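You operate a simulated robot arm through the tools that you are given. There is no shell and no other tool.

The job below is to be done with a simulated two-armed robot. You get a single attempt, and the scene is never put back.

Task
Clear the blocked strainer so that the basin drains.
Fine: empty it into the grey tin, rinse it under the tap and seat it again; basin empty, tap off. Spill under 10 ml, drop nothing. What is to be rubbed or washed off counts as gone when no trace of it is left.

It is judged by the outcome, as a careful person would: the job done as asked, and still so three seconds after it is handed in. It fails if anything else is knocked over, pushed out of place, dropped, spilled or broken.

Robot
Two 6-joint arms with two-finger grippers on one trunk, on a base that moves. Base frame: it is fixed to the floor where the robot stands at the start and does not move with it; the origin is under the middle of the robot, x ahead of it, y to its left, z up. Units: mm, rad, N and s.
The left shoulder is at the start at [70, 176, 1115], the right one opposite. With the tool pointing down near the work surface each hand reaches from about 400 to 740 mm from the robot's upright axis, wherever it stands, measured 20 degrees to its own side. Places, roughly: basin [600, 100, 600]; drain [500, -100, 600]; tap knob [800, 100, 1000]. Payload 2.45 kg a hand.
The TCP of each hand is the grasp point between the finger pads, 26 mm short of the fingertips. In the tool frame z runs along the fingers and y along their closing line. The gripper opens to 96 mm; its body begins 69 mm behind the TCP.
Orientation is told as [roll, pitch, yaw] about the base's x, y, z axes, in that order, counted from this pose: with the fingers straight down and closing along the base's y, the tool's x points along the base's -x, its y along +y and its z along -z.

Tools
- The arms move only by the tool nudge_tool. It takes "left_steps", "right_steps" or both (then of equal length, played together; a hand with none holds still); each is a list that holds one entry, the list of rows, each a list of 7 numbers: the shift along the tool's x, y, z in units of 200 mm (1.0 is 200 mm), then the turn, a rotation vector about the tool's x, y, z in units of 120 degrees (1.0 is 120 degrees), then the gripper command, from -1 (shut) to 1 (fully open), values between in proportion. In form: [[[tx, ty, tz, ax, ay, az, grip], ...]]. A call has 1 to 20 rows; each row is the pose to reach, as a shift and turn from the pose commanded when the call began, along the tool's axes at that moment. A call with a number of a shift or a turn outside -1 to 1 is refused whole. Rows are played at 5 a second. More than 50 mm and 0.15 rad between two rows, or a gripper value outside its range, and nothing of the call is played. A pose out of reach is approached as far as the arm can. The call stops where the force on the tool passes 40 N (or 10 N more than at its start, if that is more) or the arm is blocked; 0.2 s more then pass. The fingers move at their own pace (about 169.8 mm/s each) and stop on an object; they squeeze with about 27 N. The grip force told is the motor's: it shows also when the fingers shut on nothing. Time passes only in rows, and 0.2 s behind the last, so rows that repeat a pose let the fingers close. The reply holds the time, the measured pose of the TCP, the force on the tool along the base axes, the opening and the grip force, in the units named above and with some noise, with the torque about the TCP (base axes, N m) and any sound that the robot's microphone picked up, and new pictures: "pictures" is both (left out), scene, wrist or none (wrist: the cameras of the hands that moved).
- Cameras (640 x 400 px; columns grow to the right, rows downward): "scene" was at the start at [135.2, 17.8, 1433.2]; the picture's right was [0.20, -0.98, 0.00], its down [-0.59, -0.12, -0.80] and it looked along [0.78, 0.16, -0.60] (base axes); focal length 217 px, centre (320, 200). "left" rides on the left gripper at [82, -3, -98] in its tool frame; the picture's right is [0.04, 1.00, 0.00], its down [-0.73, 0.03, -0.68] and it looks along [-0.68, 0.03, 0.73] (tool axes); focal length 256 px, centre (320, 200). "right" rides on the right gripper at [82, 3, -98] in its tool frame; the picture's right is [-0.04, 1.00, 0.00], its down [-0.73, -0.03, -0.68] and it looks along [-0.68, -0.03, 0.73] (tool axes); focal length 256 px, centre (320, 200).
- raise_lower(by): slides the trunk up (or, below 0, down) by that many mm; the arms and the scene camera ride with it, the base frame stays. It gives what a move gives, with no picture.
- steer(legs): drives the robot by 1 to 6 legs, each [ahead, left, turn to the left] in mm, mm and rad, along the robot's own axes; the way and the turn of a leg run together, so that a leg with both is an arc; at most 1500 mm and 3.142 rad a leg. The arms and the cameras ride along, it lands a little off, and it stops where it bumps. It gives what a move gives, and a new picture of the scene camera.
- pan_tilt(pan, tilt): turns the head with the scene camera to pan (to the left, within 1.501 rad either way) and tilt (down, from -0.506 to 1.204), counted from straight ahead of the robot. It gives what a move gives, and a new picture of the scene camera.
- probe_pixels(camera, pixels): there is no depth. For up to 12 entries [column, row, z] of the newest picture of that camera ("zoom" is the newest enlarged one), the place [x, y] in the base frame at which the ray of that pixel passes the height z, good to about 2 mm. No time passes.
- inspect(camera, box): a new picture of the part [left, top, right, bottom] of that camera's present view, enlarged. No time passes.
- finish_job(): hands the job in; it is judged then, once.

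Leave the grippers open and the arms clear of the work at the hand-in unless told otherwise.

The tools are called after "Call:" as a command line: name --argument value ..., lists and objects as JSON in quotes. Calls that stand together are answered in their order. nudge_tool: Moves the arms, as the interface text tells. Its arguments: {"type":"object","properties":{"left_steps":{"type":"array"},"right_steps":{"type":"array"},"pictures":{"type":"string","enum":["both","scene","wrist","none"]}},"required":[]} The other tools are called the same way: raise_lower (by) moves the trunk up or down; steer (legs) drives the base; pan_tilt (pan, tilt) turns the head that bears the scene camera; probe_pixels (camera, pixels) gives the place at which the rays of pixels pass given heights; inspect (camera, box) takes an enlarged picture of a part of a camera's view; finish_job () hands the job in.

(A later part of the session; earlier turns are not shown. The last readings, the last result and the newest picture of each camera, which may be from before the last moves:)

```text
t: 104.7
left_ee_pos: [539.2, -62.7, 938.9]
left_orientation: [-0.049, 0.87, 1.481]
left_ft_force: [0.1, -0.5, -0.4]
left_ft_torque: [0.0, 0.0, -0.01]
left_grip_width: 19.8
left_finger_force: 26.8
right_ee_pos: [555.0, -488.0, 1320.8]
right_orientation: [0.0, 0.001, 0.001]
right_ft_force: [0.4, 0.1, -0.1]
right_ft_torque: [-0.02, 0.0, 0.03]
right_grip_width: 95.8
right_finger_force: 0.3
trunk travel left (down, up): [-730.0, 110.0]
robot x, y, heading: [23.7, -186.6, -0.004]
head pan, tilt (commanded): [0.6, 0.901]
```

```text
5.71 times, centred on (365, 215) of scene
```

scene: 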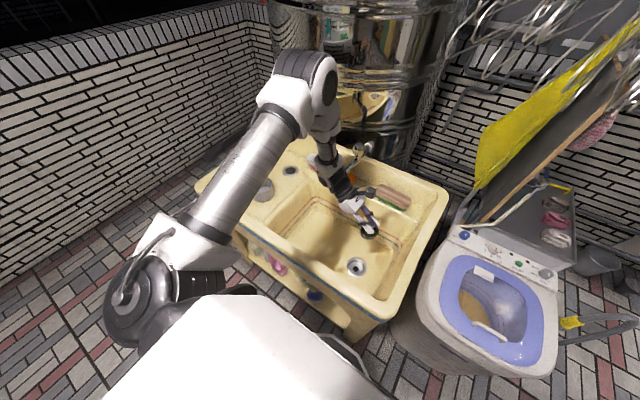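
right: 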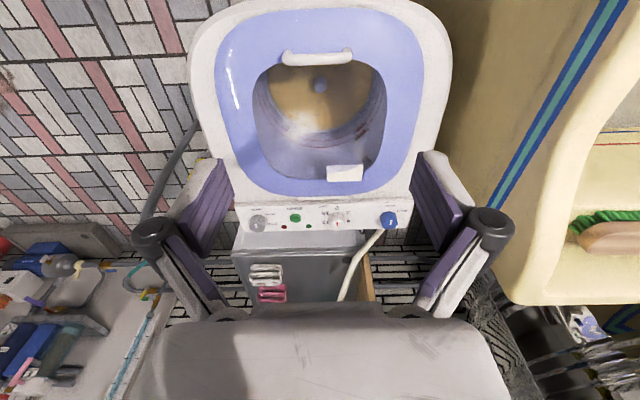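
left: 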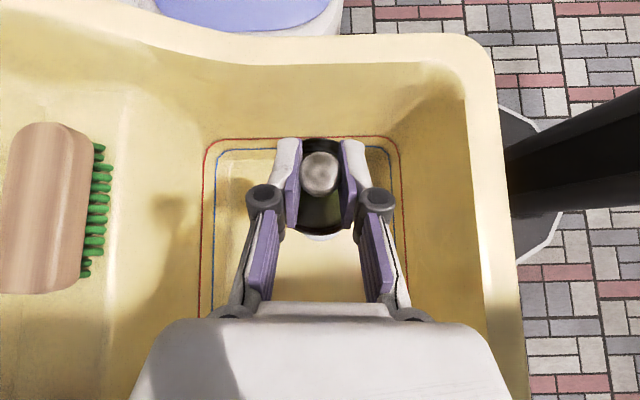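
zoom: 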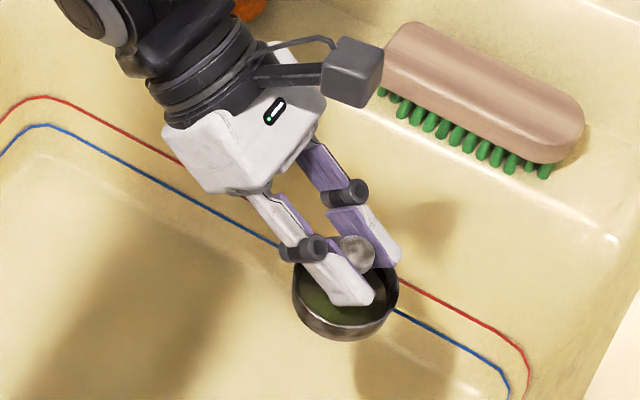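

The cup holds steady, slime inside. I'll drive 400 mm left at this carry height (cup bottom about 875, above the tin's rim).

Call:
steer --legs '[[0, 400, 0]]'

Call:
nudge_tool --left_steps '[[[0, 0, 0, 0, 0, 0, -1]]]' --pictures "wrist"

```text
t: 107.2
left_ee_pos: [538.4, 349.2, 940.0]
left_orientation: [-0.049, 0.868, 1.489]
left_ft_force: [-0.2, 0.0, -0.8]
left_ft_torque: [-0.01, 0.01, -0.02]
left_grip_width: 20.1
left_finger_force: 27.3
right_ee_pos: [555.9, -75.7, 1320.6]
right_orientation: [0.002, 0.0, 0.006]
right_ft_force: [0.7, 0.0, 0.6]
right_ft_torque: [0.02, -0.05, -0.01]
right_grip_width: 96.0
right_finger_force: 0.0
trunk travel left (down, up): [-730.0, 110.0]
robot x, y, heading: [22.3, 222.7, 0.007]
head pan, tilt (commanded): [0.6, 0.901]
```

scene: 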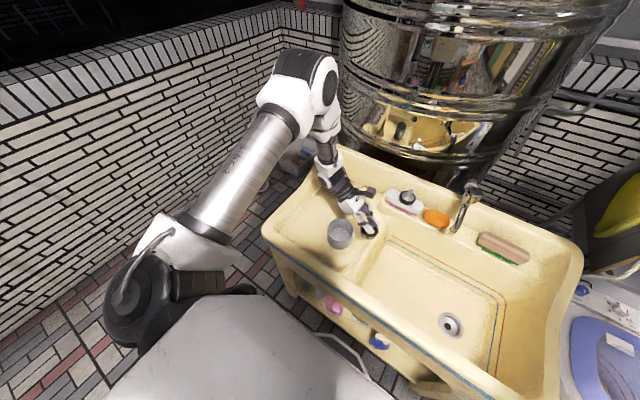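

```text
t: 107.6
left_ee_pos: [536.8, 349.2, 939.1]
left_orientation: [-0.049, 0.867, 1.489]
left_ft_force: [-0.5, 0.7, -0.3]
left_ft_torque: [0.02, -0.05, 0.0]
left_grip_width: 19.9
left_finger_force: 27.1
right_ee_pos: [557.2, -75.3, 1321.1]
right_orientation: [0.001, -0.001, 0.007]
right_ft_force: [-0.2, 0.5, 0.0]
right_ft_torque: [-0.01, -0.02, 0.01]
right_grip_width: 95.9
right_finger_force: 0.2
trunk travel left (down, up): [-730.0, 110.0]
robot x, y, heading: [22.6, 224.1, 0.005]
head pan, tilt (commanded): [0.6, 0.901]
```

left: 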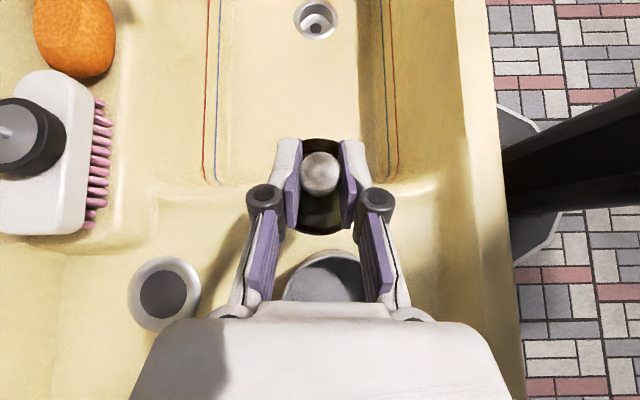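

The tin shows at (340, 234) in the scene view. I'll enlarge it to get its rim and place.

Call:
inspect --camera "scene" --box '[310, 200, 390, 260]'

Call:
probe_pixels --camera "zoom" --pixels '[[240, 200, 830], [240, 200, 770]]'

```text
6.67 times, centred on (350, 230) of scene
```

zoom: 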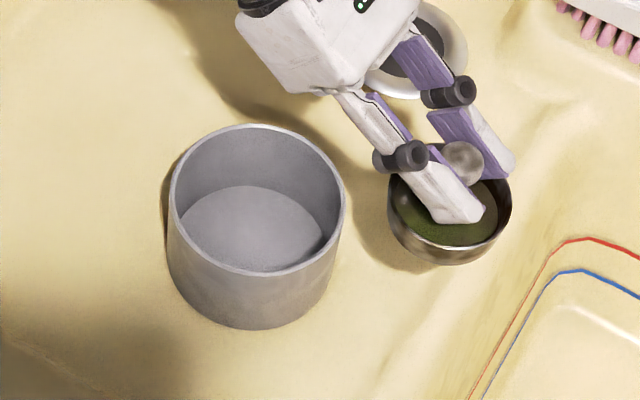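

```text
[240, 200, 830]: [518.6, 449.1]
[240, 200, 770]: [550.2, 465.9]
```

Call:
probe_pixels --camera "zoom" --pixels '[[257, 200, 820], [257, 200, 835], [257, 200, 850], [251, 256, 760], [251, 256, 770], [251, 256, 780], [170, 205, 835], [345, 200, 835], [240, 124, 835], [262, 275, 835], [250, 328, 770], [240, 235, 772]]'

Call:
probe_pixels --camera "left" --pixels '[[283, 283, 835], [370, 283, 835], [328, 250, 835], [328, 250, 820]]'

```text
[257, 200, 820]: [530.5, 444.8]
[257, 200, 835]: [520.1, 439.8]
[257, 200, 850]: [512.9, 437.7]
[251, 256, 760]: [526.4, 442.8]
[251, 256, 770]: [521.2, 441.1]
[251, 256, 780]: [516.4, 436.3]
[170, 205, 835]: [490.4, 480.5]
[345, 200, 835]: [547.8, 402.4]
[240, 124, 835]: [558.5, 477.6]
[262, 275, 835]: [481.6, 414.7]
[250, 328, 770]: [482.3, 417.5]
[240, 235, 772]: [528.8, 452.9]
```

```text
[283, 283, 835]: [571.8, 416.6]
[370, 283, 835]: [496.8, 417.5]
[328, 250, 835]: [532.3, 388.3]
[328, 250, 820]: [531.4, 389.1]
```

The tin's centre is at (520, 440), rim at z≈835, about 98 mm across. I'll drive 128 mm left and 17 mm back, so the ball stands at about y≈472 with the cup's lip over the tin when turned.

Call:
steer --legs '[[-17, 128, 0]]'

Call:
inspect --camera "scene" --box '[310, 180, 430, 260]'

```text
t: 108.9
left_ee_pos: [519.2, 474.9, 940.3]
left_orientation: [-0.049, 0.868, 1.489]
left_ft_force: [-0.3, 0.0, -0.4]
left_ft_torque: [0.01, -0.01, 0.01]
left_grip_width: 19.8
left_finger_force: 26.4
right_ee_pos: [538.2, 50.0, 1320.6]
right_orientation: [0.002, 0.003, 0.008]
right_ft_force: [0.0, -0.7, -0.3]
right_ft_torque: [0.01, -0.04, -0.01]
right_grip_width: 96.0
right_finger_force: 0.0
trunk travel left (down, up): [-730.0, 110.0]
robot x, y, heading: [3.6, 350.6, 0.008]
head pan, tilt (commanded): [0.6, 0.901]
```

scene: 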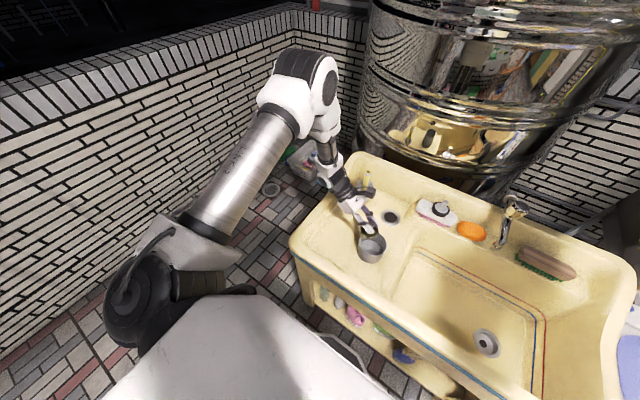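

```text
5.00 times, centred on (370, 220) of scene
```

zoom: 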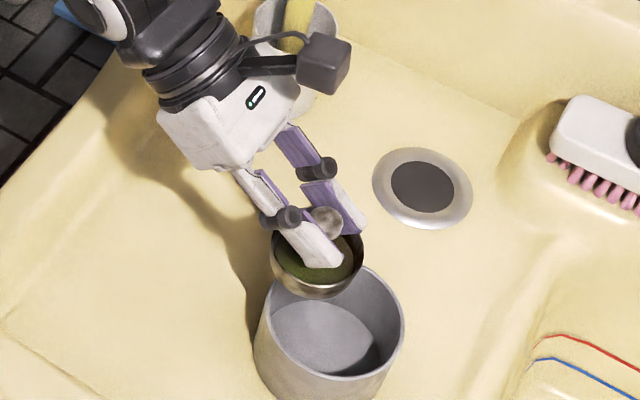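

The cup is over the tin's left half. Now I'll roll the hand about the finger axis, camera side away from the robot, to tip the cup. First about 118°.

Call:
nudge_tool --left_steps '[[[0, 0, 0, 0, 0, -0.07, -1], [0, 0, 0, 0, 0, -0.14, -1], [0, 0, 0, 0, 0, -0.21, -1], [0, 0, 0, 0, 0, -0.28, -1], [0, 0, 0, 0, 0, -0.35, -1], [0, 0, 0, 0, 0, -0.42, -1], [0, 0, 0, 0, 0, -0.49, -1], [0, 0, 0, 0, 0, -0.56, -1], [0, 0, 0, 0, 0, -0.63, -1], [0, 0, 0, 0, 0, -0.7, -1], [0, 0, 0, 0, 0, -0.77, -1], [0, 0, 0, 0, 0, -0.84, -1], [0, 0, 0, 0, 0, -0.91, -1], [0, 0, 0, 0, 0, -0.98, -1]]]' --pictures "both"

Call:
inspect --camera "scene" --box '[310, 180, 430, 260]'

```text
t: 111.9
left_ee_pos: [518.0, 476.3, 939.8]
left_orientation: [0.819, -0.334, -2.861]
left_ft_force: [-0.4, -0.4, -1.0]
left_ft_torque: [-0.02, -0.01, -0.02]
left_grip_width: 19.8
left_finger_force: 26.9
right_ee_pos: [537.8, 52.6, 1321.2]
right_orientation: [0.0, -0.001, 0.007]
right_ft_force: [-0.6, 0.3, -0.7]
right_ft_torque: [0.03, -0.01, 0.02]
right_grip_width: 96.0
right_finger_force: 0.0
trunk travel left (down, up): [-730.0, 110.0]
robot x, y, heading: [1.7, 349.2, 0.01]
head pan, tilt (commanded): [0.6, 0.901]
```

scene: 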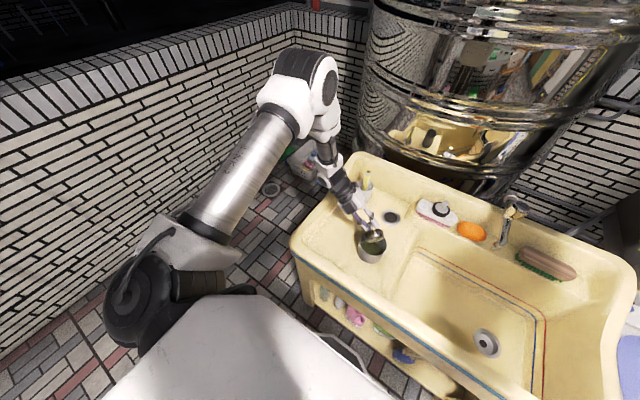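
left: 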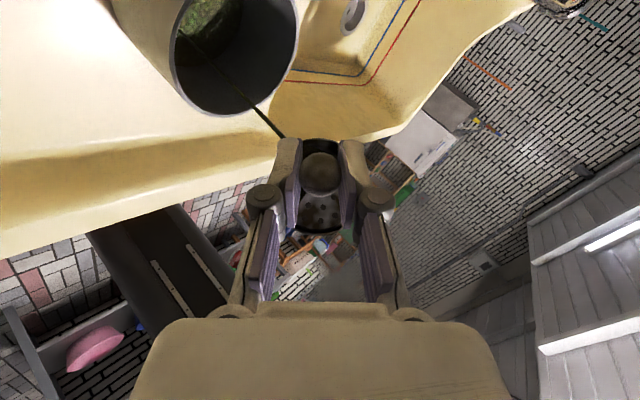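

```text
5.00 times, centred on (370, 220) of scene
```

zoom: 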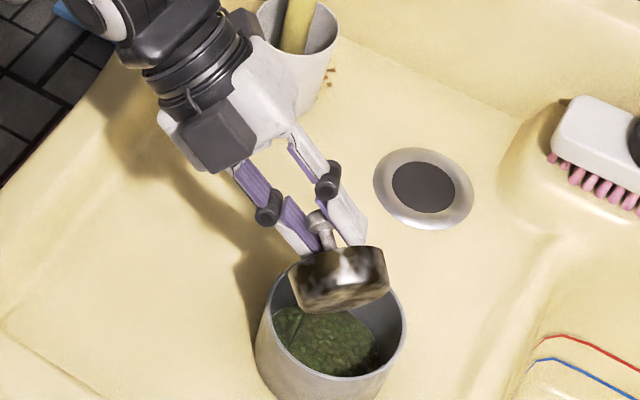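

The slime dropped into the tin; I see the green heap in it, and a thin last stream still running from the cup into the tin. I'll roll on the remaining 62° and hold.

Call:
nudge_tool --left_steps '[[[0, 0, 0, 0, 0, -0.07, -1], [0, 0, 0, 0, 0, -0.14, -1], [0, 0, 0, 0, 0, -0.21, -1], [0, 0, 0, 0, 0, -0.28, -1], [0, 0, 0, 0, 0, -0.35, -1], [0, 0, 0, 0, 0, -0.42, -1], [0, 0, 0, 0, 0, -0.49, -1], [0, 0, 0, 0, 0, -0.52, -1], [0, 0, 0, 0, 0, -0.52, -1], [0, 0, 0, 0, 0, -0.52, -1], [0, 0, 0, 0, 0, -0.52, -1], [0, 0, 0, 0, 0, -0.52, -1]]]' --pictures "both"

Call:
inspect --camera "scene" --box '[320, 200, 410, 270]'

Call:
inspect --camera "left" --box '[240, 100, 400, 260]'

```text
t: 114.5
left_ee_pos: [519.3, 476.8, 939.7]
left_orientation: [0.05, -0.868, -1.653]
left_ft_force: [0.2, 0.3, -0.7]
left_ft_torque: [0.04, -0.02, 0.01]
left_grip_width: 19.8
left_finger_force: 26.7
right_ee_pos: [538.3, 52.4, 1320.6]
right_orientation: [0.0, -0.001, 0.008]
right_ft_force: [-0.1, 0.0, -1.0]
right_ft_torque: [0.02, 0.04, -0.01]
right_grip_width: 96.2
right_finger_force: 0.1
trunk travel left (down, up): [-730.0, 110.0]
robot x, y, heading: [1.3, 344.9, 0.009]
head pan, tilt (commanded): [0.6, 0.901]
```

scene: 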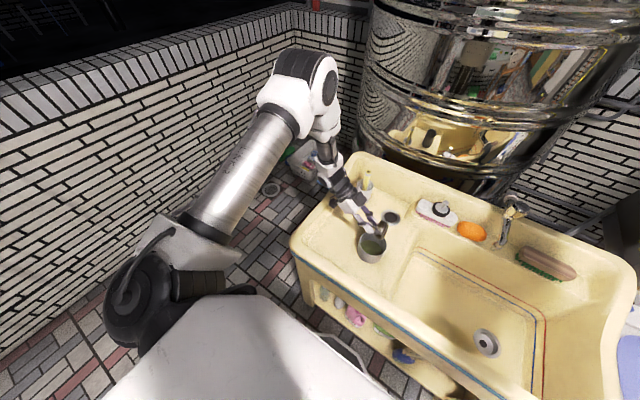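
left: 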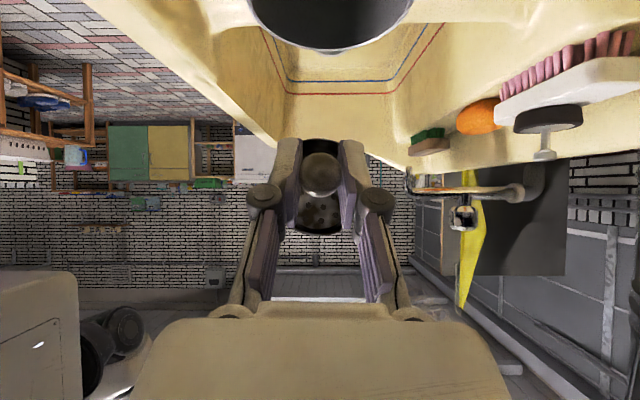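

```text
5.71 times, centred on (365, 235) of scene
```

zoom: 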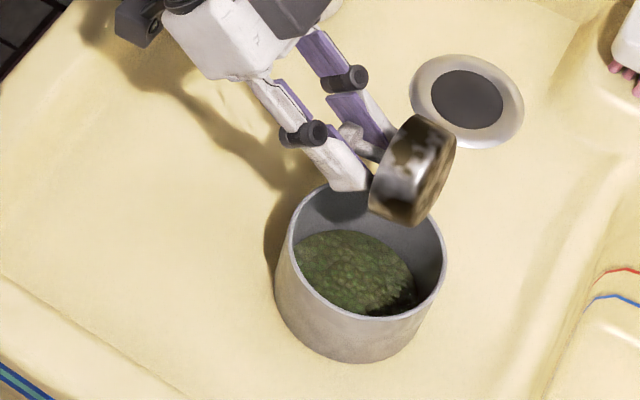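

```text
2.50 times, centred on (320, 180) of left
```

zoom: 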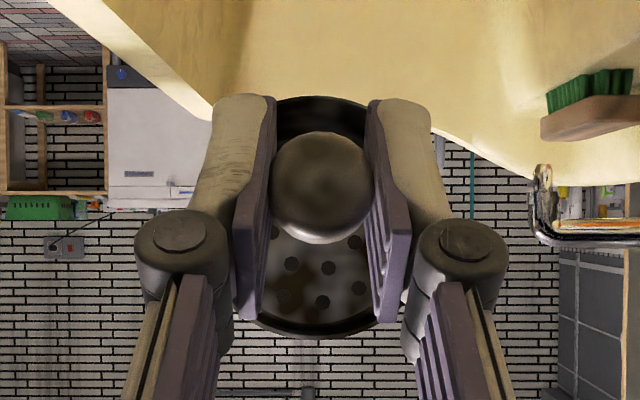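

The tin holds the whole heap, and the strainer's holes are visible again. I'll raise the fingers another 30° so the cup faces further down over the tin, hold for the last drops, then look.

Call:
nudge_tool --left_steps '[[[0, 0, 0, 0, -0.0625, 0, -1], [0, 0, 0, 0, -0.125, 0, -1], [0, 0, 0, 0, -0.1875, 0, -1], [0, 0, 0, 0, -0.25, 0, -1], [0, 0, 0, 0, -0.25, 0, -1], [0, 0, 0, 0, -0.25, 0, -1], [0, 0, 0, 0, -0.25, 0, -1], [0, 0, 0, 0, -0.25, 0, -1], [0, 0, 0, 0, -0.25, 0, -1], [0, 0, 0, 0, -0.25, 0, -1], [0, 0, 0, 0, -0.25, 0, -1], [0, 0, 0, 0, -0.25, 0, -1], [0, 0, 0, 0, -0.25, 0, -1]]]' --pictures "both"

Call:
inspect --camera "scene" --box '[320, 200, 410, 270]'

Call:
inspect --camera "left" --box '[260, 120, 380, 240]'

```text
t: 117.3
left_ee_pos: [519.1, 475.5, 940.1]
left_orientation: [0.176, -1.389, -1.792]
left_ft_force: [-0.2, 0.6, -0.3]
left_ft_torque: [-0.01, -0.01, 0.01]
left_grip_width: 19.7
left_finger_force: 26.0
right_ee_pos: [538.8, 52.0, 1320.2]
right_orientation: [-0.002, 0.001, 0.007]
right_ft_force: [0.8, -0.6, 0.1]
right_ft_torque: [0.03, 0.0, 0.0]
right_grip_width: 95.9
right_finger_force: 0.0
trunk travel left (down, up): [-730.0, 110.0]
robot x, y, heading: [3.6, 349.7, 0.004]
head pan, tilt (commanded): [0.6, 0.901]
```

scene: 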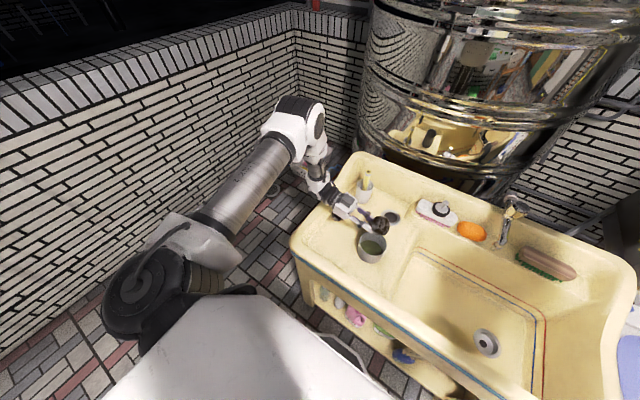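
left: 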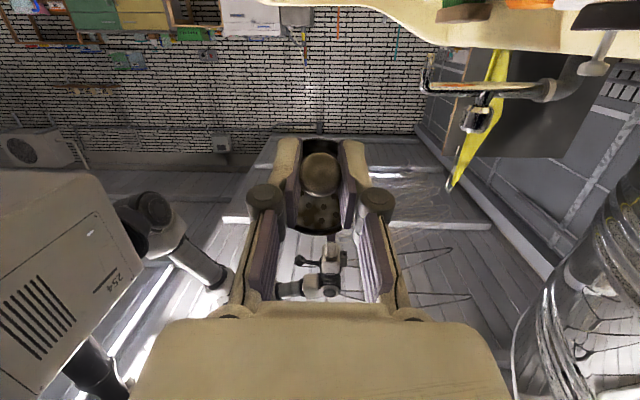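

```text
5.71 times, centred on (365, 235) of scene
```

zoom: 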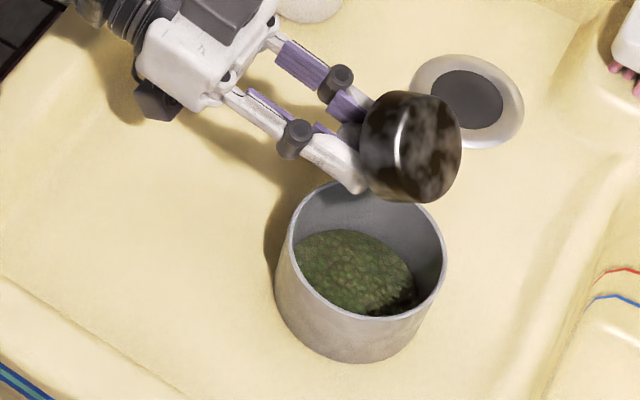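

```text
3.33 times, centred on (320, 180) of left
```

zoom: 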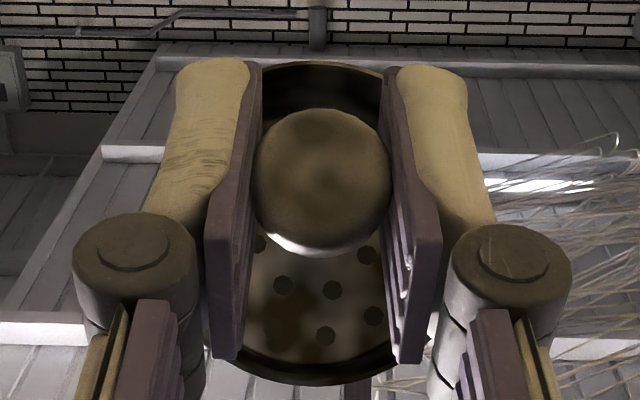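

The cup is empty down to a stained film, and the stream has stopped. Now I'll drive back to the right so the cup hangs over the basin again and the tap is within reach of the right hand: 195 mm right, 20 mm ahead.

Call:
steer --legs '[[0, -195, 0], [20, 0, 0]]'

Call:
pan_tilt --pan -0.05 --tilt 0.75

```text
t: 119.2
left_ee_pos: [534.9, 286.3, 942.2]
left_orientation: [0.202, -1.389, -1.807]
left_ft_force: [-0.4, 0.0, 0.8]
left_ft_torque: [0.07, -0.02, 0.06]
left_grip_width: 19.3
left_finger_force: 27.5
right_ee_pos: [556.0, -138.1, 1323.0]
right_orientation: [0.0, -0.006, 0.012]
right_ft_force: [-0.8, 0.4, 0.7]
right_ft_torque: [-0.01, -0.08, -0.02]
right_grip_width: 96.1
right_finger_force: 0.1
trunk travel left (down, up): [-730.0, 110.0]
robot x, y, heading: [24.5, 157.3, 0.01]
head pan, tilt (commanded): [0.6, 0.901]
```

scene: 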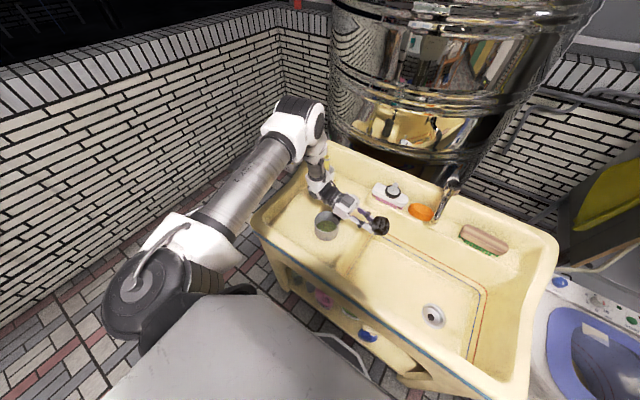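

```text
t: 120.3
left_ee_pos: [540.6, 285.0, 939.9]
left_orientation: [0.18, -1.389, -1.787]
left_ft_force: [0.0, 0.9, -0.7]
left_ft_torque: [0.01, 0.03, 0.0]
left_grip_width: 19.6
left_finger_force: 28.0
right_ee_pos: [561.2, -138.9, 1321.0]
right_orientation: [0.001, -0.001, 0.014]
right_ft_force: [0.3, 0.6, 0.3]
right_ft_torque: [-0.01, -0.02, -0.03]
right_grip_width: 96.1
right_finger_force: 0.0
trunk travel left (down, up): [-730.0, 110.0]
robot x, y, heading: [29.7, 160.2, 0.015]
head pan, tilt (commanded): [-0.051, 0.75]
```

scene: 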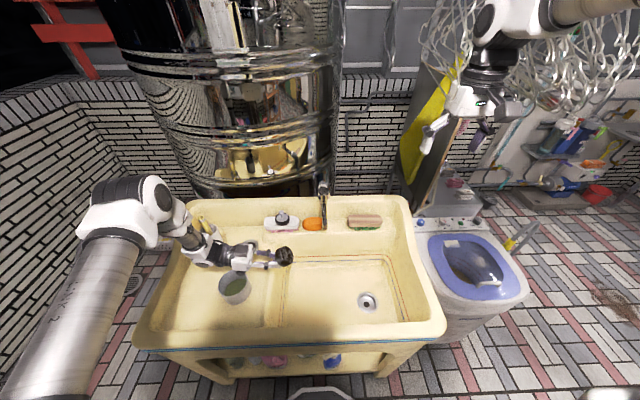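

The cup is over the basin at (540, 285), clear. Now the right hand: it goes to the tap in two moves, first high across to about (620, 60, 1220).

Call:
nudge_tool --right_steps '[[[-0.05, 0.17, 0.083, 0, 0, 0, 1], [-0.1, 0.33, 0.167, 0, 0, 0, 1], [-0.15, 0.5, 0.25, 0, 0, 0, 1], [-0.2, 0.67, 0.333, 0, 0, 0, 1], [-0.25, 0.83, 0.417, 0, 0, 0, 1], [-0.3, 1.0, 0.5, 0, 0, 0, 1], [-0.3, 1.0, 0.5, 0, 0, 0, 1]]]' --pictures "both"

```text
t: 121.9
left_ee_pos: [540.6, 283.8, 939.4]
left_orientation: [0.179, -1.389, -1.785]
left_ft_force: [-0.1, -0.5, -0.6]
left_ft_torque: [0.04, 0.01, 0.02]
left_grip_width: 19.5
left_finger_force: 27.0
right_ee_pos: [621.3, 59.4, 1222.6]
right_orientation: [0.006, -0.004, 0.009]
right_ft_force: [-0.1, -0.5, 0.1]
right_ft_torque: [0.03, 0.0, -0.01]
right_grip_width: 96.2
right_finger_force: 0.2
trunk travel left (down, up): [-730.0, 110.0]
robot x, y, heading: [22.7, 158.7, 0.01]
head pan, tilt (commanded): [-0.051, 0.75]
```

scene: 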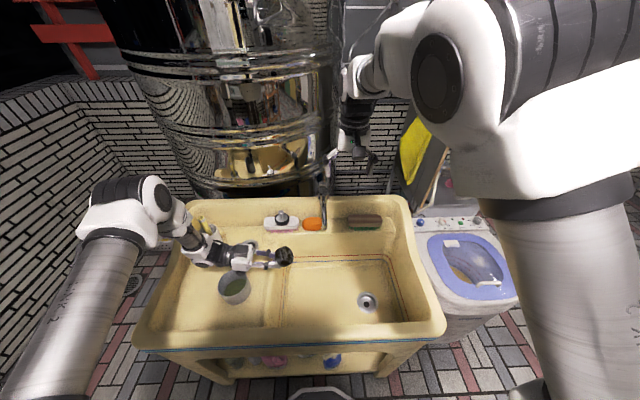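
right: 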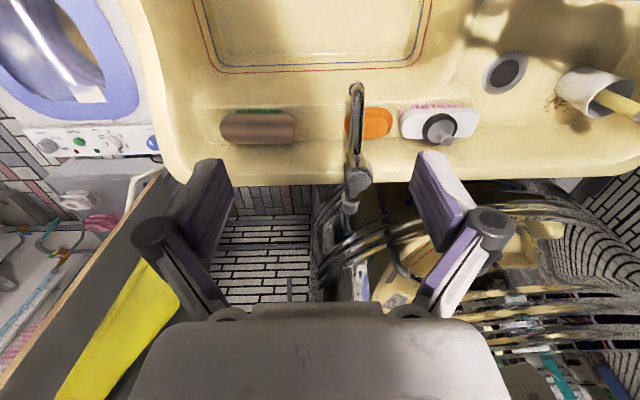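

The tap lies ahead, at (357, 150) in the right view. Now I'll pitch the right hand forward 45° while moving to the pre-grasp point about 100 mm short of the knob.

Call:
nudge_tool --right_steps '[[[-0.073, 0.045, 0.122, 0, -0.0625, 0, 1], [-0.147, 0.09, 0.245, 0, -0.125, 0, 1], [-0.22, 0.135, 0.367, 0, -0.1875, 0, 1], [-0.293, 0.18, 0.49, 0, -0.25, 0, 1], [-0.367, 0.225, 0.612, 0, -0.3125, 0, 1], [-0.44, 0.27, 0.735, 0, -0.375, 0, 1], [-0.44, 0.27, 0.735, 0, -0.375, 0, 1]]]' --pictures "both"

```text
t: 123.5
left_ee_pos: [540.8, 285.4, 939.9]
left_orientation: [0.176, -1.389, -1.785]
left_ft_force: [-0.5, -0.7, -0.4]
left_ft_torque: [0.03, 0.02, 0.0]
left_grip_width: 19.5
left_finger_force: 27.2
right_ee_pos: [739.0, 61.2, 1091.5]
right_orientation: [-0.103, -0.738, 0.223]
right_ft_force: [0.9, -1.5, 1.6]
right_ft_torque: [0.18, 0.12, -0.03]
right_grip_width: 96.0
right_finger_force: 0.0
right hand out of reach, approached as far as the arm can: row 3, 4, 5, 6, 7
trunk travel left (down, up): [-730.0, 110.0]
robot x, y, heading: [27.8, 149.0, 0.009]
head pan, tilt (commanded): [-0.051, 0.75]
```

scene: 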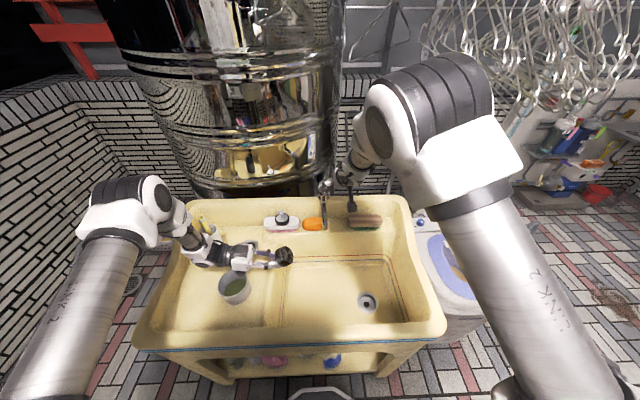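
right: 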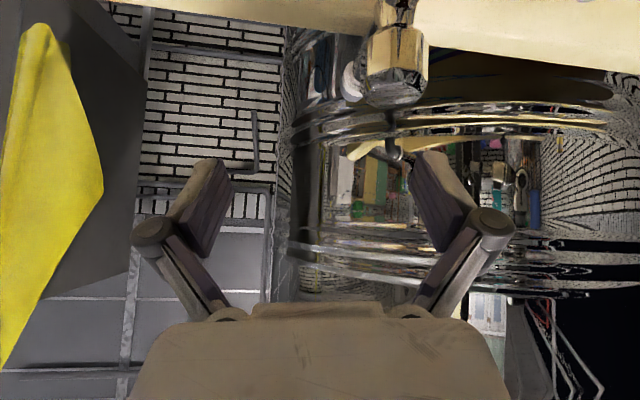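

The arm drifted to the right because hand and forearm came into line again. A steeper hand (about 23° forward, turned 11° in) avoids that. I'll go to (775, 112, 1075), above the knob, with that attitude.

Call:
nudge_tool --right_steps '[[[-0.01, 0.03, -0.02, -0.009, 0.032, 0, 1], [-0.03, 0.07, 0.0, -0.018, 0.065, 0, 1], [-0.06, 0.12, 0.06, -0.027, 0.097, 0.001, 1], [-0.09, 0.18, 0.12, -0.036, 0.13, 0.001, 1], [-0.117, 0.23, 0.194, -0.045, 0.161, 0.002, 1], [-0.117, 0.23, 0.194, -0.045, 0.161, 0.002, 1], [-0.117, 0.23, 0.194, -0.045, 0.161, 0.002, 1]]]' --pictures "both"

```text
t: 125.1
left_ee_pos: [540.6, 285.6, 940.4]
left_orientation: [0.181, -1.392, -1.786]
left_ft_force: [0.2, 0.5, -1.0]
left_ft_torque: [0.01, -0.03, 0.0]
left_grip_width: 19.5
left_finger_force: 26.6
right_ee_pos: [775.9, 125.1, 1077.6]
right_orientation: [0.088, -0.449, 0.026]
right_ft_force: [0.0, 0.0, -0.4]
right_ft_torque: [-0.02, 0.01, -0.01]
right_grip_width: 96.0
right_finger_force: 0.1
right hand out of reach, approached as far as the arm can: row 1, 2, 3, 4
trunk travel left (down, up): [-730.0, 110.0]
robot x, y, heading: [25.5, 155.5, 0.013]
head pan, tilt (commanded): [-0.051, 0.75]
```

scene: 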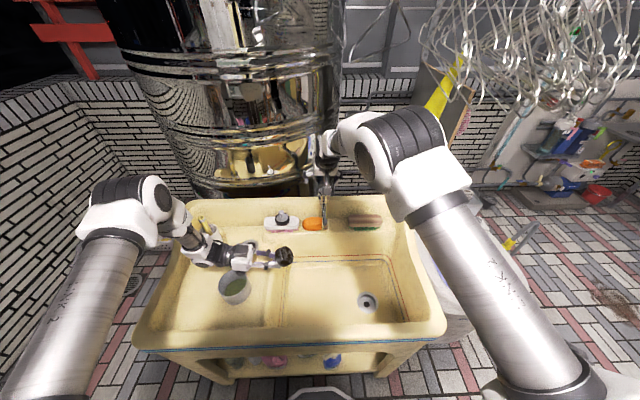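
right: 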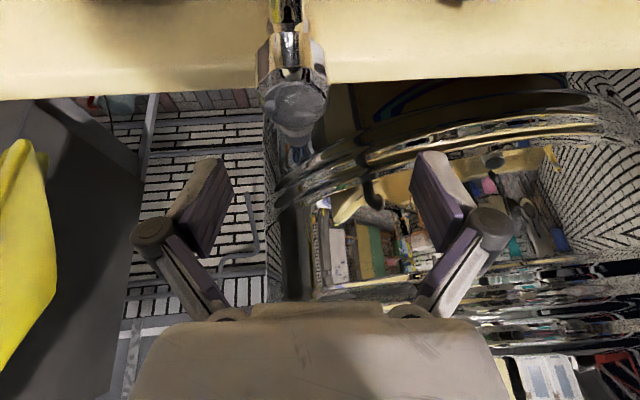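

Now above the knob, with the pose fully reached. The knob's cap shows at (298, 103) in the right view. I'll enlarge and probe it.

Call:
inspect --camera "right" --box '[240, 30, 368, 160]'

Call:
probe_pixels --camera "right" --pixels '[[298, 103, 1019], [264, 103, 1019], [328, 103, 1019], [298, 78, 1010], [298, 130, 1019]]'

```text
3.08 times, centred on (304, 95) of right
```

zoom: 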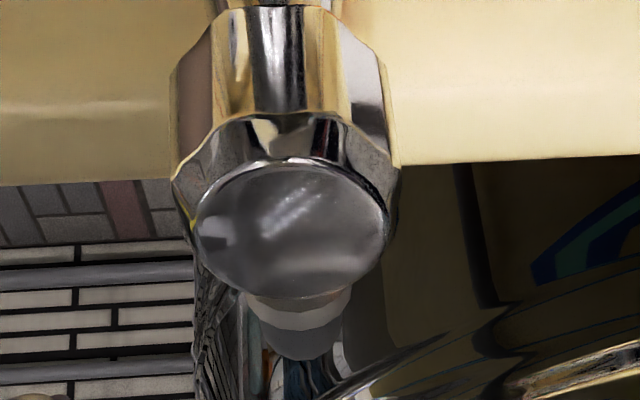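

```text
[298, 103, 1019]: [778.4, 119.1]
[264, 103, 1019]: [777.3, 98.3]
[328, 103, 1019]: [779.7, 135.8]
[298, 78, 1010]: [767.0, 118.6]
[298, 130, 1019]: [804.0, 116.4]
```

The knob's axis is at about (780, 115), 44 mm wide. I'll centre the right hand over it and come down around it with the fingers wide open.

Call:
nudge_tool --right_steps '[[[-0.017, -0.0485, 0.004, 0, 0, 0, 1], [-0.017, -0.0485, 0.004, 0, 0, 0, 1], [0.037, -0.058, 0.115, 0, 0, 0, 1], [0.09, -0.068, 0.227, 0, 0, 0, 1], [0.1445, -0.078, 0.338, 0, 0, 0, 1], [0.1445, -0.078, 0.338, 0, 0, 0, 1]]]' --pictures "both"

```text
t: 126.5
left_ee_pos: [540.5, 284.5, 939.7]
left_orientation: [0.18, -1.39, -1.785]
left_ft_force: [0.3, 0.0, -0.4]
left_ft_torque: [0.01, -0.03, 0.04]
left_grip_width: 19.3
left_finger_force: 26.8
right_ee_pos: [779.7, 113.8, 1003.3]
right_orientation: [0.087, -0.449, 0.025]
right_ft_force: [-0.5, -0.3, -0.2]
right_ft_torque: [0.01, 0.01, -0.01]
right_grip_width: 96.1
right_finger_force: 0.0
trunk travel left (down, up): [-730.0, 110.0]
robot x, y, heading: [25.7, 157.1, 0.012]
head pan, tilt (commanded): [-0.051, 0.75]
```

scene: 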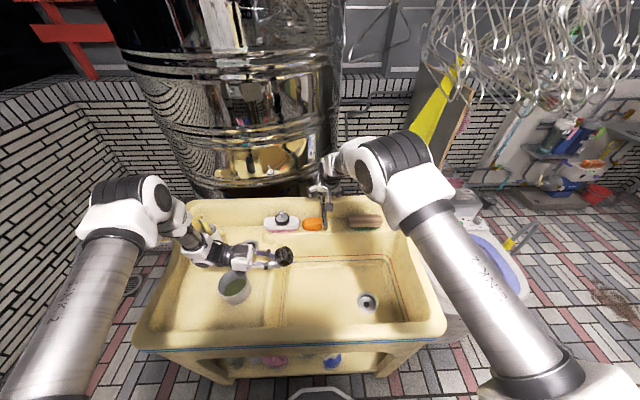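
right: 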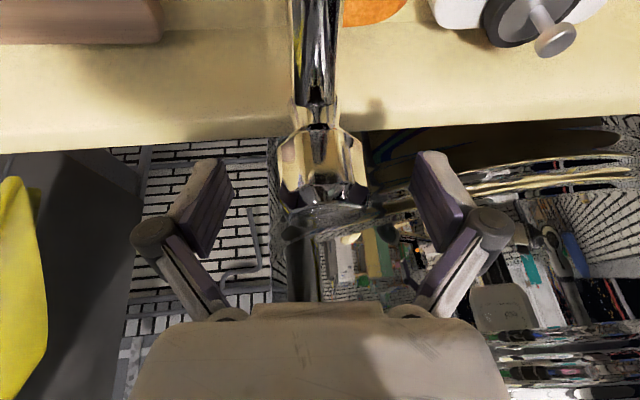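

The knob is centred between the fingers at (323, 190). I'll close on it.

Call:
nudge_tool --right_steps '[[[0, 0, 0, 0, 0, 0, 0.3], [0, 0, 0, 0, 0, 0, -0.2], [0, 0, 0, 0, 0, 0, -1], [0, 0, 0, 0, 0, 0, -1]]]' --pictures "wrist"

```text
t: 127.5
left_ee_pos: [540.7, 286.6, 938.9]
left_orientation: [0.177, -1.389, -1.786]
left_ft_force: [0.3, 0.5, 0.2]
left_ft_torque: [0.03, 0.01, -0.02]
left_grip_width: 18.9
left_finger_force: 26.9
right_ee_pos: [779.0, 114.9, 1003.7]
right_orientation: [0.087, -0.449, 0.027]
right_ft_force: [0.5, 2.7, 2.1]
right_ft_torque: [-1.09, -0.18, 0.12]
right_grip_width: 48.3
right_finger_force: 44.8
trunk travel left (down, up): [-730.0, 110.0]
robot x, y, heading: [28.9, 155.9, 0.012]
head pan, tilt (commanded): [-0.051, 0.75]
```

right: 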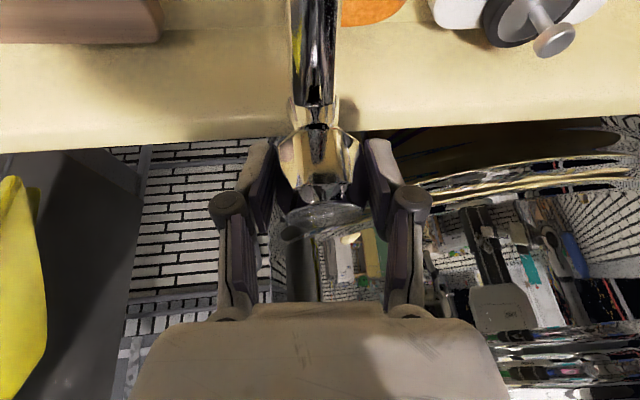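

The knob is gripped at 48 mm. The left grip reads 18.9 mm, slightly less than before, so I'll check that the strainer isn't creeping in the fingers.

Call:
inspect --camera "left" --box '[260, 120, 380, 240]'

Call:
inspect --camera "scene" --box '[190, 220, 320, 300]'

```text
3.33 times, centred on (320, 180) of left
```

zoom: 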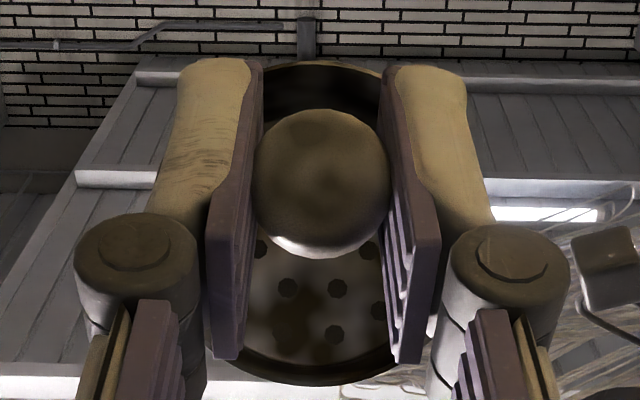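

```text
4.92 times, centred on (255, 260) of scene
```

zoom: 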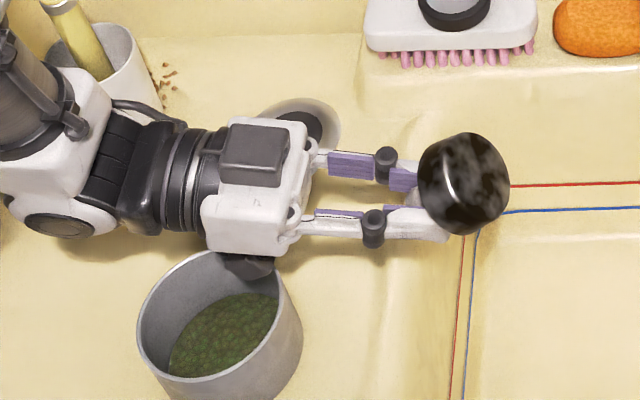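

The ball hasn't moved noticeably in the fingers. Now I'll turn the tap knob counter-clockwise (seen from above) by 30°, about its vertical axis.

Call:
nudge_tool --right_steps '[[[0, 0, 0, -0.0217, 0.004, -0.0448, -1], [0, 0, 0, -0.0434, 0.008, -0.0896, -1], [0, 0, 0, -0.0651, 0.012, -0.1344, -1], [0, 0, 0, -0.0868, 0.016, -0.1792, -1], [0, 0, 0, -0.1085, 0.02, -0.224, -1], [0, 0, 0, -0.1085, 0.02, -0.224, -1]]]' --pictures "both"

```text
t: 128.9
left_ee_pos: [540.6, 284.3, 940.4]
left_orientation: [0.18, -1.39, -1.787]
left_ft_force: [0.6, 0.8, 0.5]
left_ft_torque: [0.02, -0.05, -0.01]
left_grip_width: 19.2
left_finger_force: 26.6
right_ee_pos: [781.4, 113.4, 1003.0]
right_orientation: [0.089, -0.453, 0.548]
right_ft_force: [8.1, -9.5, 11.2]
right_ft_torque: [-0.74, -0.68, -0.06]
right_grip_width: 48.3
right_finger_force: 44.8
trunk travel left (down, up): [-730.0, 110.0]
robot x, y, heading: [23.8, 156.0, 0.007]
head pan, tilt (commanded): [-0.051, 0.75]
```

scene: 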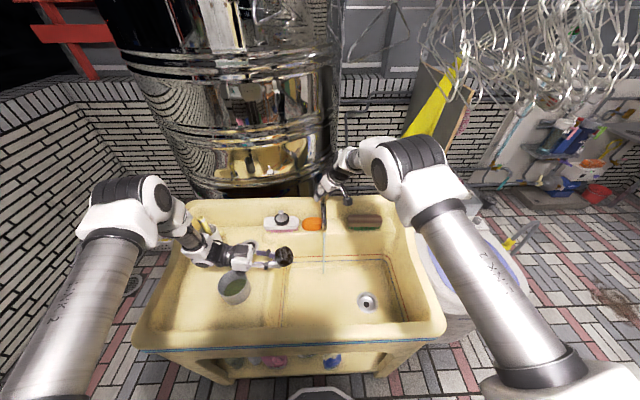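
right: 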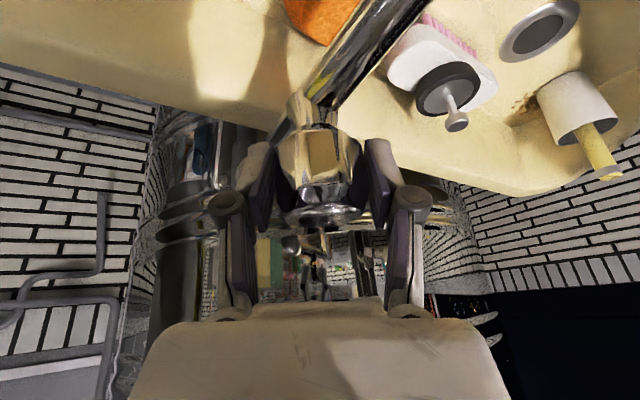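

A thin stream shows under the spout at about (325, 255), so counter-clockwise opens it. I'll look closer.

Call:
inspect --camera "scene" --box '[270, 180, 400, 320]'

```text
2.86 times, centred on (335, 250) of scene
```

zoom: 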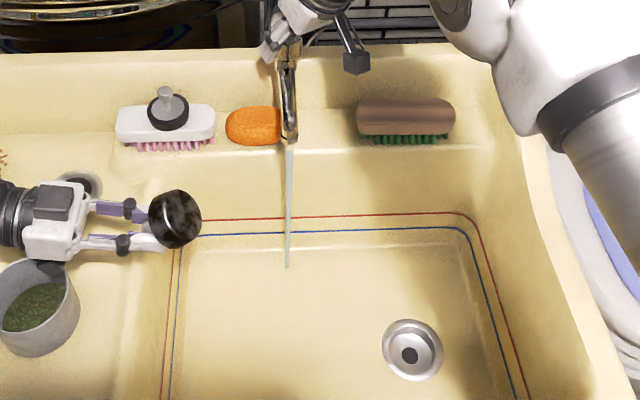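

The stream is thin. I'll open a little more, another 20°, then keep the right hand on the knob.

Call:
nudge_tool --right_steps '[[[0, 0, 0, -0.0241, 0.0044, -0.0498, -1], [0, 0, 0, -0.0482, 0.0088, -0.0996, -1], [0, 0, 0, -0.0723, 0.0132, -0.1494, -1], [0, 0, 0, -0.0723, 0.0132, -0.1494, -1]]]' --pictures "scene"

Call:
inspect --camera "scene" --box '[270, 180, 400, 320]'

```text
t: 129.9
left_ee_pos: [541.5, 283.0, 940.8]
left_orientation: [0.175, -1.388, -1.782]
left_ft_force: [0.0, -0.4, -0.2]
left_ft_torque: [0.02, -0.01, 0.01]
left_grip_width: 19.3
left_finger_force: 26.6
right_ee_pos: [781.6, 110.8, 1003.2]
right_orientation: [0.088, -0.453, 0.896]
right_ft_force: [19.1, -19.1, 22.0]
right_ft_torque: [-0.78, -0.94, -0.12]
right_grip_width: 48.4
right_finger_force: 44.7
trunk travel left (down, up): [-730.0, 110.0]
robot x, y, heading: [29.4, 154.3, 0.012]
head pan, tilt (commanded): [-0.051, 0.75]
```

scene: 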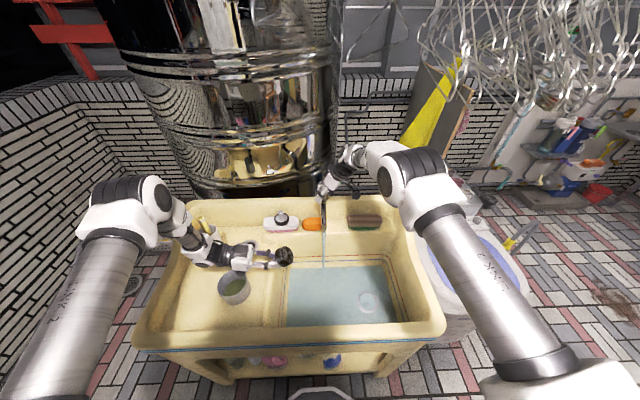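

```text
2.86 times, centred on (335, 250) of scene
```

zoom: 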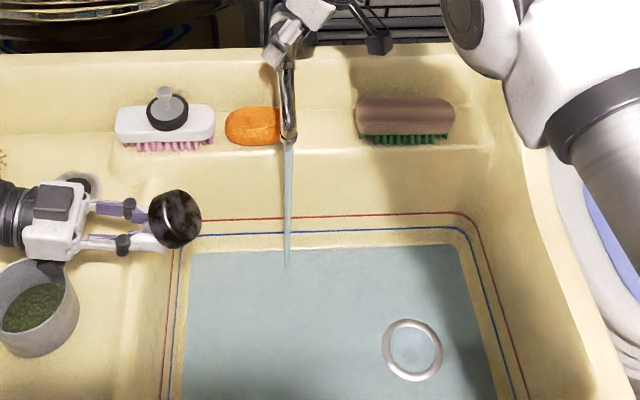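

Now a fuller stream, and a thin sheet of water spreads over the basin floor; I'll watch that it doesn't rise. The right hand reads about 35 N, so I'll ease it a millimetre or two. Meanwhile I'll roll the left hand back so the cup's mouth faces up (still over the basin).

Call:
nudge_tool --left_steps '[[[0, 0, 0, 0, 0, 0.07, -1], [0, 0, 0, 0, 0, 0.14, -1], [0, 0, 0, 0, 0, 0.21, -1], [0, 0, 0, 0, 0, 0.28, -1], [0, 0, 0, 0, 0, 0.35, -1], [0, 0, 0, 0, 0, 0.42, -1], [0, 0, 0, 0, 0, 0.49, -1], [0, 0, 0, 0, 0, 0.56, -1], [0, 0, 0, 0, 0, 0.63, -1], [0, 0, 0, 0, 0, 0.7, -1], [0, 0, 0, 0, 0, 0.77, -1], [0, 0, 0, 0, 0, 0.84, -1], [0, 0, 0, 0, 0, 0.91, -1], [0, 0, 0, 0, 0, 0.98, -1]]]' --right_steps '[[[-0.001, -0.005, -0.0035, 0, 0, 0, -1], [-0.002, -0.0105, -0.007, 0, 0, 0, -1], [-0.002, -0.0105, -0.007, 0, 0, 0, -1], [-0.002, -0.0105, -0.007, 0, 0, 0, -1], [-0.002, -0.0105, -0.007, 0, 0, 0, -1], [-0.002, -0.0105, -0.007, 0, 0, 0, -1], [-0.002, -0.0105, -0.007, 0, 0, 0, -1], [-0.002, -0.0105, -0.007, 0, 0, 0, -1], [-0.002, -0.0105, -0.007, 0, 0, 0, -1], [-0.002, -0.0105, -0.007, 0, 0, 0, -1], [-0.002, -0.0105, -0.007, 0, 0, 0, -1], [-0.002, -0.0105, -0.007, 0, 0, 0, -1], [-0.002, -0.0105, -0.007, 0, 0, 0, -1], [-0.002, -0.0105, -0.007, 0, 0, 0, -1]]]' --pictures "scene"

Call:
inspect --camera "scene" --box '[270, 180, 400, 320]'

```text
t: 132.9
left_ee_pos: [539.6, 283.5, 940.6]
left_orientation: [1.366, 0.508, 3.008]
left_ft_force: [-0.2, 0.0, -1.1]
left_ft_torque: [0.0, -0.02, 0.01]
left_grip_width: 19.2
left_finger_force: 26.4
right_ee_pos: [781.8, 110.3, 1003.1]
right_orientation: [0.091, -0.45, 0.896]
right_ft_force: [6.3, -14.1, 7.3]
right_ft_torque: [-0.66, -0.85, -0.03]
right_grip_width: 48.4
right_finger_force: 45.7
trunk travel left (down, up): [-730.0, 110.0]
robot x, y, heading: [26.2, 156.6, 0.014]
head pan, tilt (commanded): [-0.051, 0.75]
```

scene: 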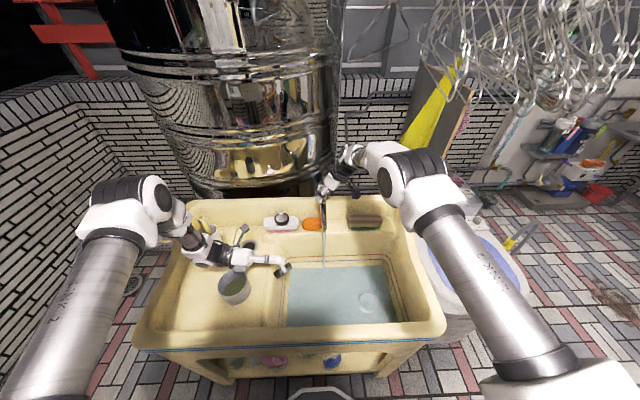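

```text
2.86 times, centred on (335, 250) of scene
```

zoom: 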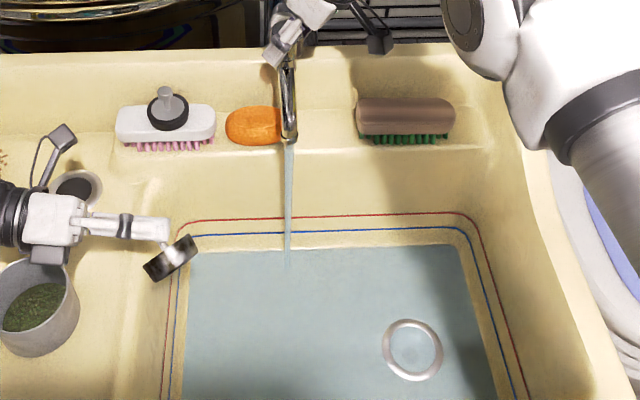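

The water sheet stays the same, so inflow and drain balance. I'll finish the roll of the left hand (62° more).

Call:
nudge_tool --left_steps '[[[0, 0, 0, 0, 0, 0.07, -1], [0, 0, 0, 0, 0, 0.14, -1], [0, 0, 0, 0, 0, 0.21, -1], [0, 0, 0, 0, 0, 0.28, -1], [0, 0, 0, 0, 0, 0.35, -1], [0, 0, 0, 0, 0, 0.42, -1], [0, 0, 0, 0, 0, 0.49, -1], [0, 0, 0, 0, 0, 0.52, -1], [0, 0, 0, 0, 0, 0.52, -1]]]' --pictures "both"

Call:
probe_pixels --camera "scene" --pixels '[[323, 272, 575], [323, 240, 850], [324, 232, 890]]'

```text
t: 134.9
left_ee_pos: [540.4, 283.5, 939.7]
left_orientation: [-0.185, 1.388, 1.349]
left_ft_force: [0.6, -0.2, -1.1]
left_ft_torque: [-0.02, 0.01, 0.03]
left_grip_width: 19.2
left_finger_force: 26.6
right_ee_pos: [782.2, 110.6, 1003.4]
right_orientation: [0.091, -0.451, 0.896]
right_ft_force: [1.4, -13.8, 3.3]
right_ft_torque: [-0.65, -0.8, -0.02]
right_grip_width: 48.3
right_finger_force: 45.2
trunk travel left (down, up): [-730.0, 110.0]
robot x, y, heading: [22.8, 156.1, 0.014]
head pan, tilt (commanded): [-0.051, 0.75]
```

scene: 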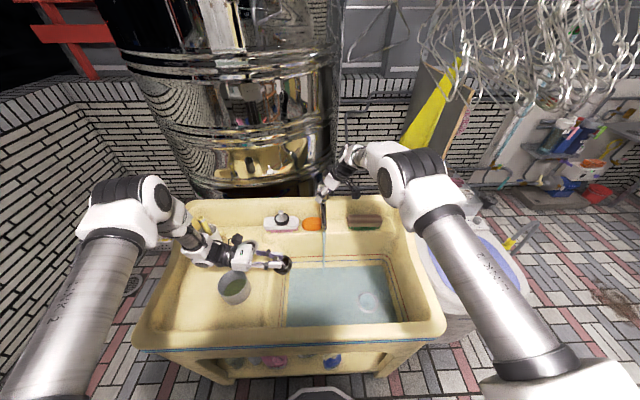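
left: 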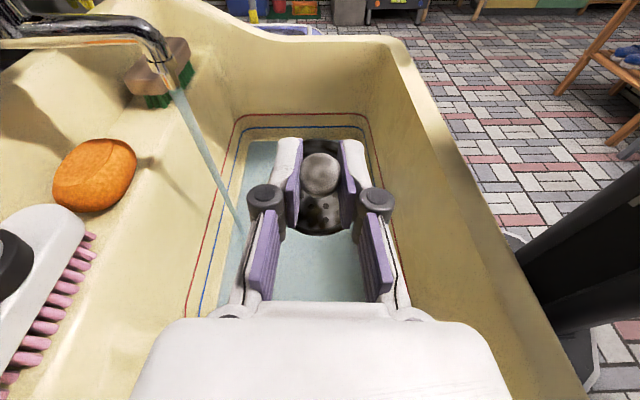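

```text
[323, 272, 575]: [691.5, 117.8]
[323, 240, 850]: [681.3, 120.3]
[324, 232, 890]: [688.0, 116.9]
```

The stream falls at about (684, 118). I'll bring the cup towards it, turning the hand's heading 32° as it goes, and stop three quarters of the way to check reach.

Call:
nudge_tool --left_steps '[[[-0.027, -0.081, 0.089, 0.033, -0.001, -0.006, -1], [-0.054, -0.163, 0.177, 0.066, -0.002, -0.012, -1], [-0.08, -0.244, 0.266, 0.098, -0.003, -0.018, -1], [-0.107, -0.326, 0.355, 0.131, -0.0045, -0.024, -1], [-0.134, -0.407, 0.443, 0.164, -0.0055, -0.03, -1], [-0.161, -0.489, 0.532, 0.197, -0.007, -0.036, -1], [-0.161, -0.489, 0.532, 0.197, -0.007, -0.036, -1]]]' --pictures "both"

```text
t: 136.5
left_ee_pos: [636.2, 182.2, 893.1]
left_orientation: [-0.177, 1.388, 1.781]
left_ft_force: [-0.2, -0.3, -1.1]
left_ft_torque: [0.03, 0.03, -0.01]
left_grip_width: 19.1
left_finger_force: 27.3
right_ee_pos: [782.9, 110.6, 1003.2]
right_orientation: [0.091, -0.449, 0.896]
right_ft_force: [-0.6, -13.2, 0.0]
right_ft_torque: [-0.63, -0.8, -0.03]
right_grip_width: 48.4
right_finger_force: 44.8
trunk travel left (down, up): [-730.0, 110.0]
robot x, y, heading: [23.8, 160.1, 0.013]
head pan, tilt (commanded): [-0.051, 0.75]
```

scene: 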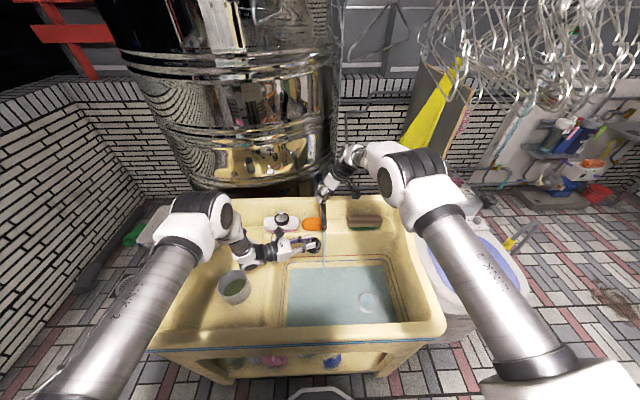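
left: 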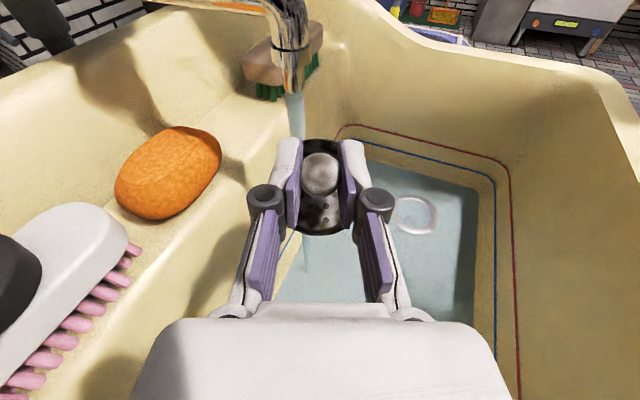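

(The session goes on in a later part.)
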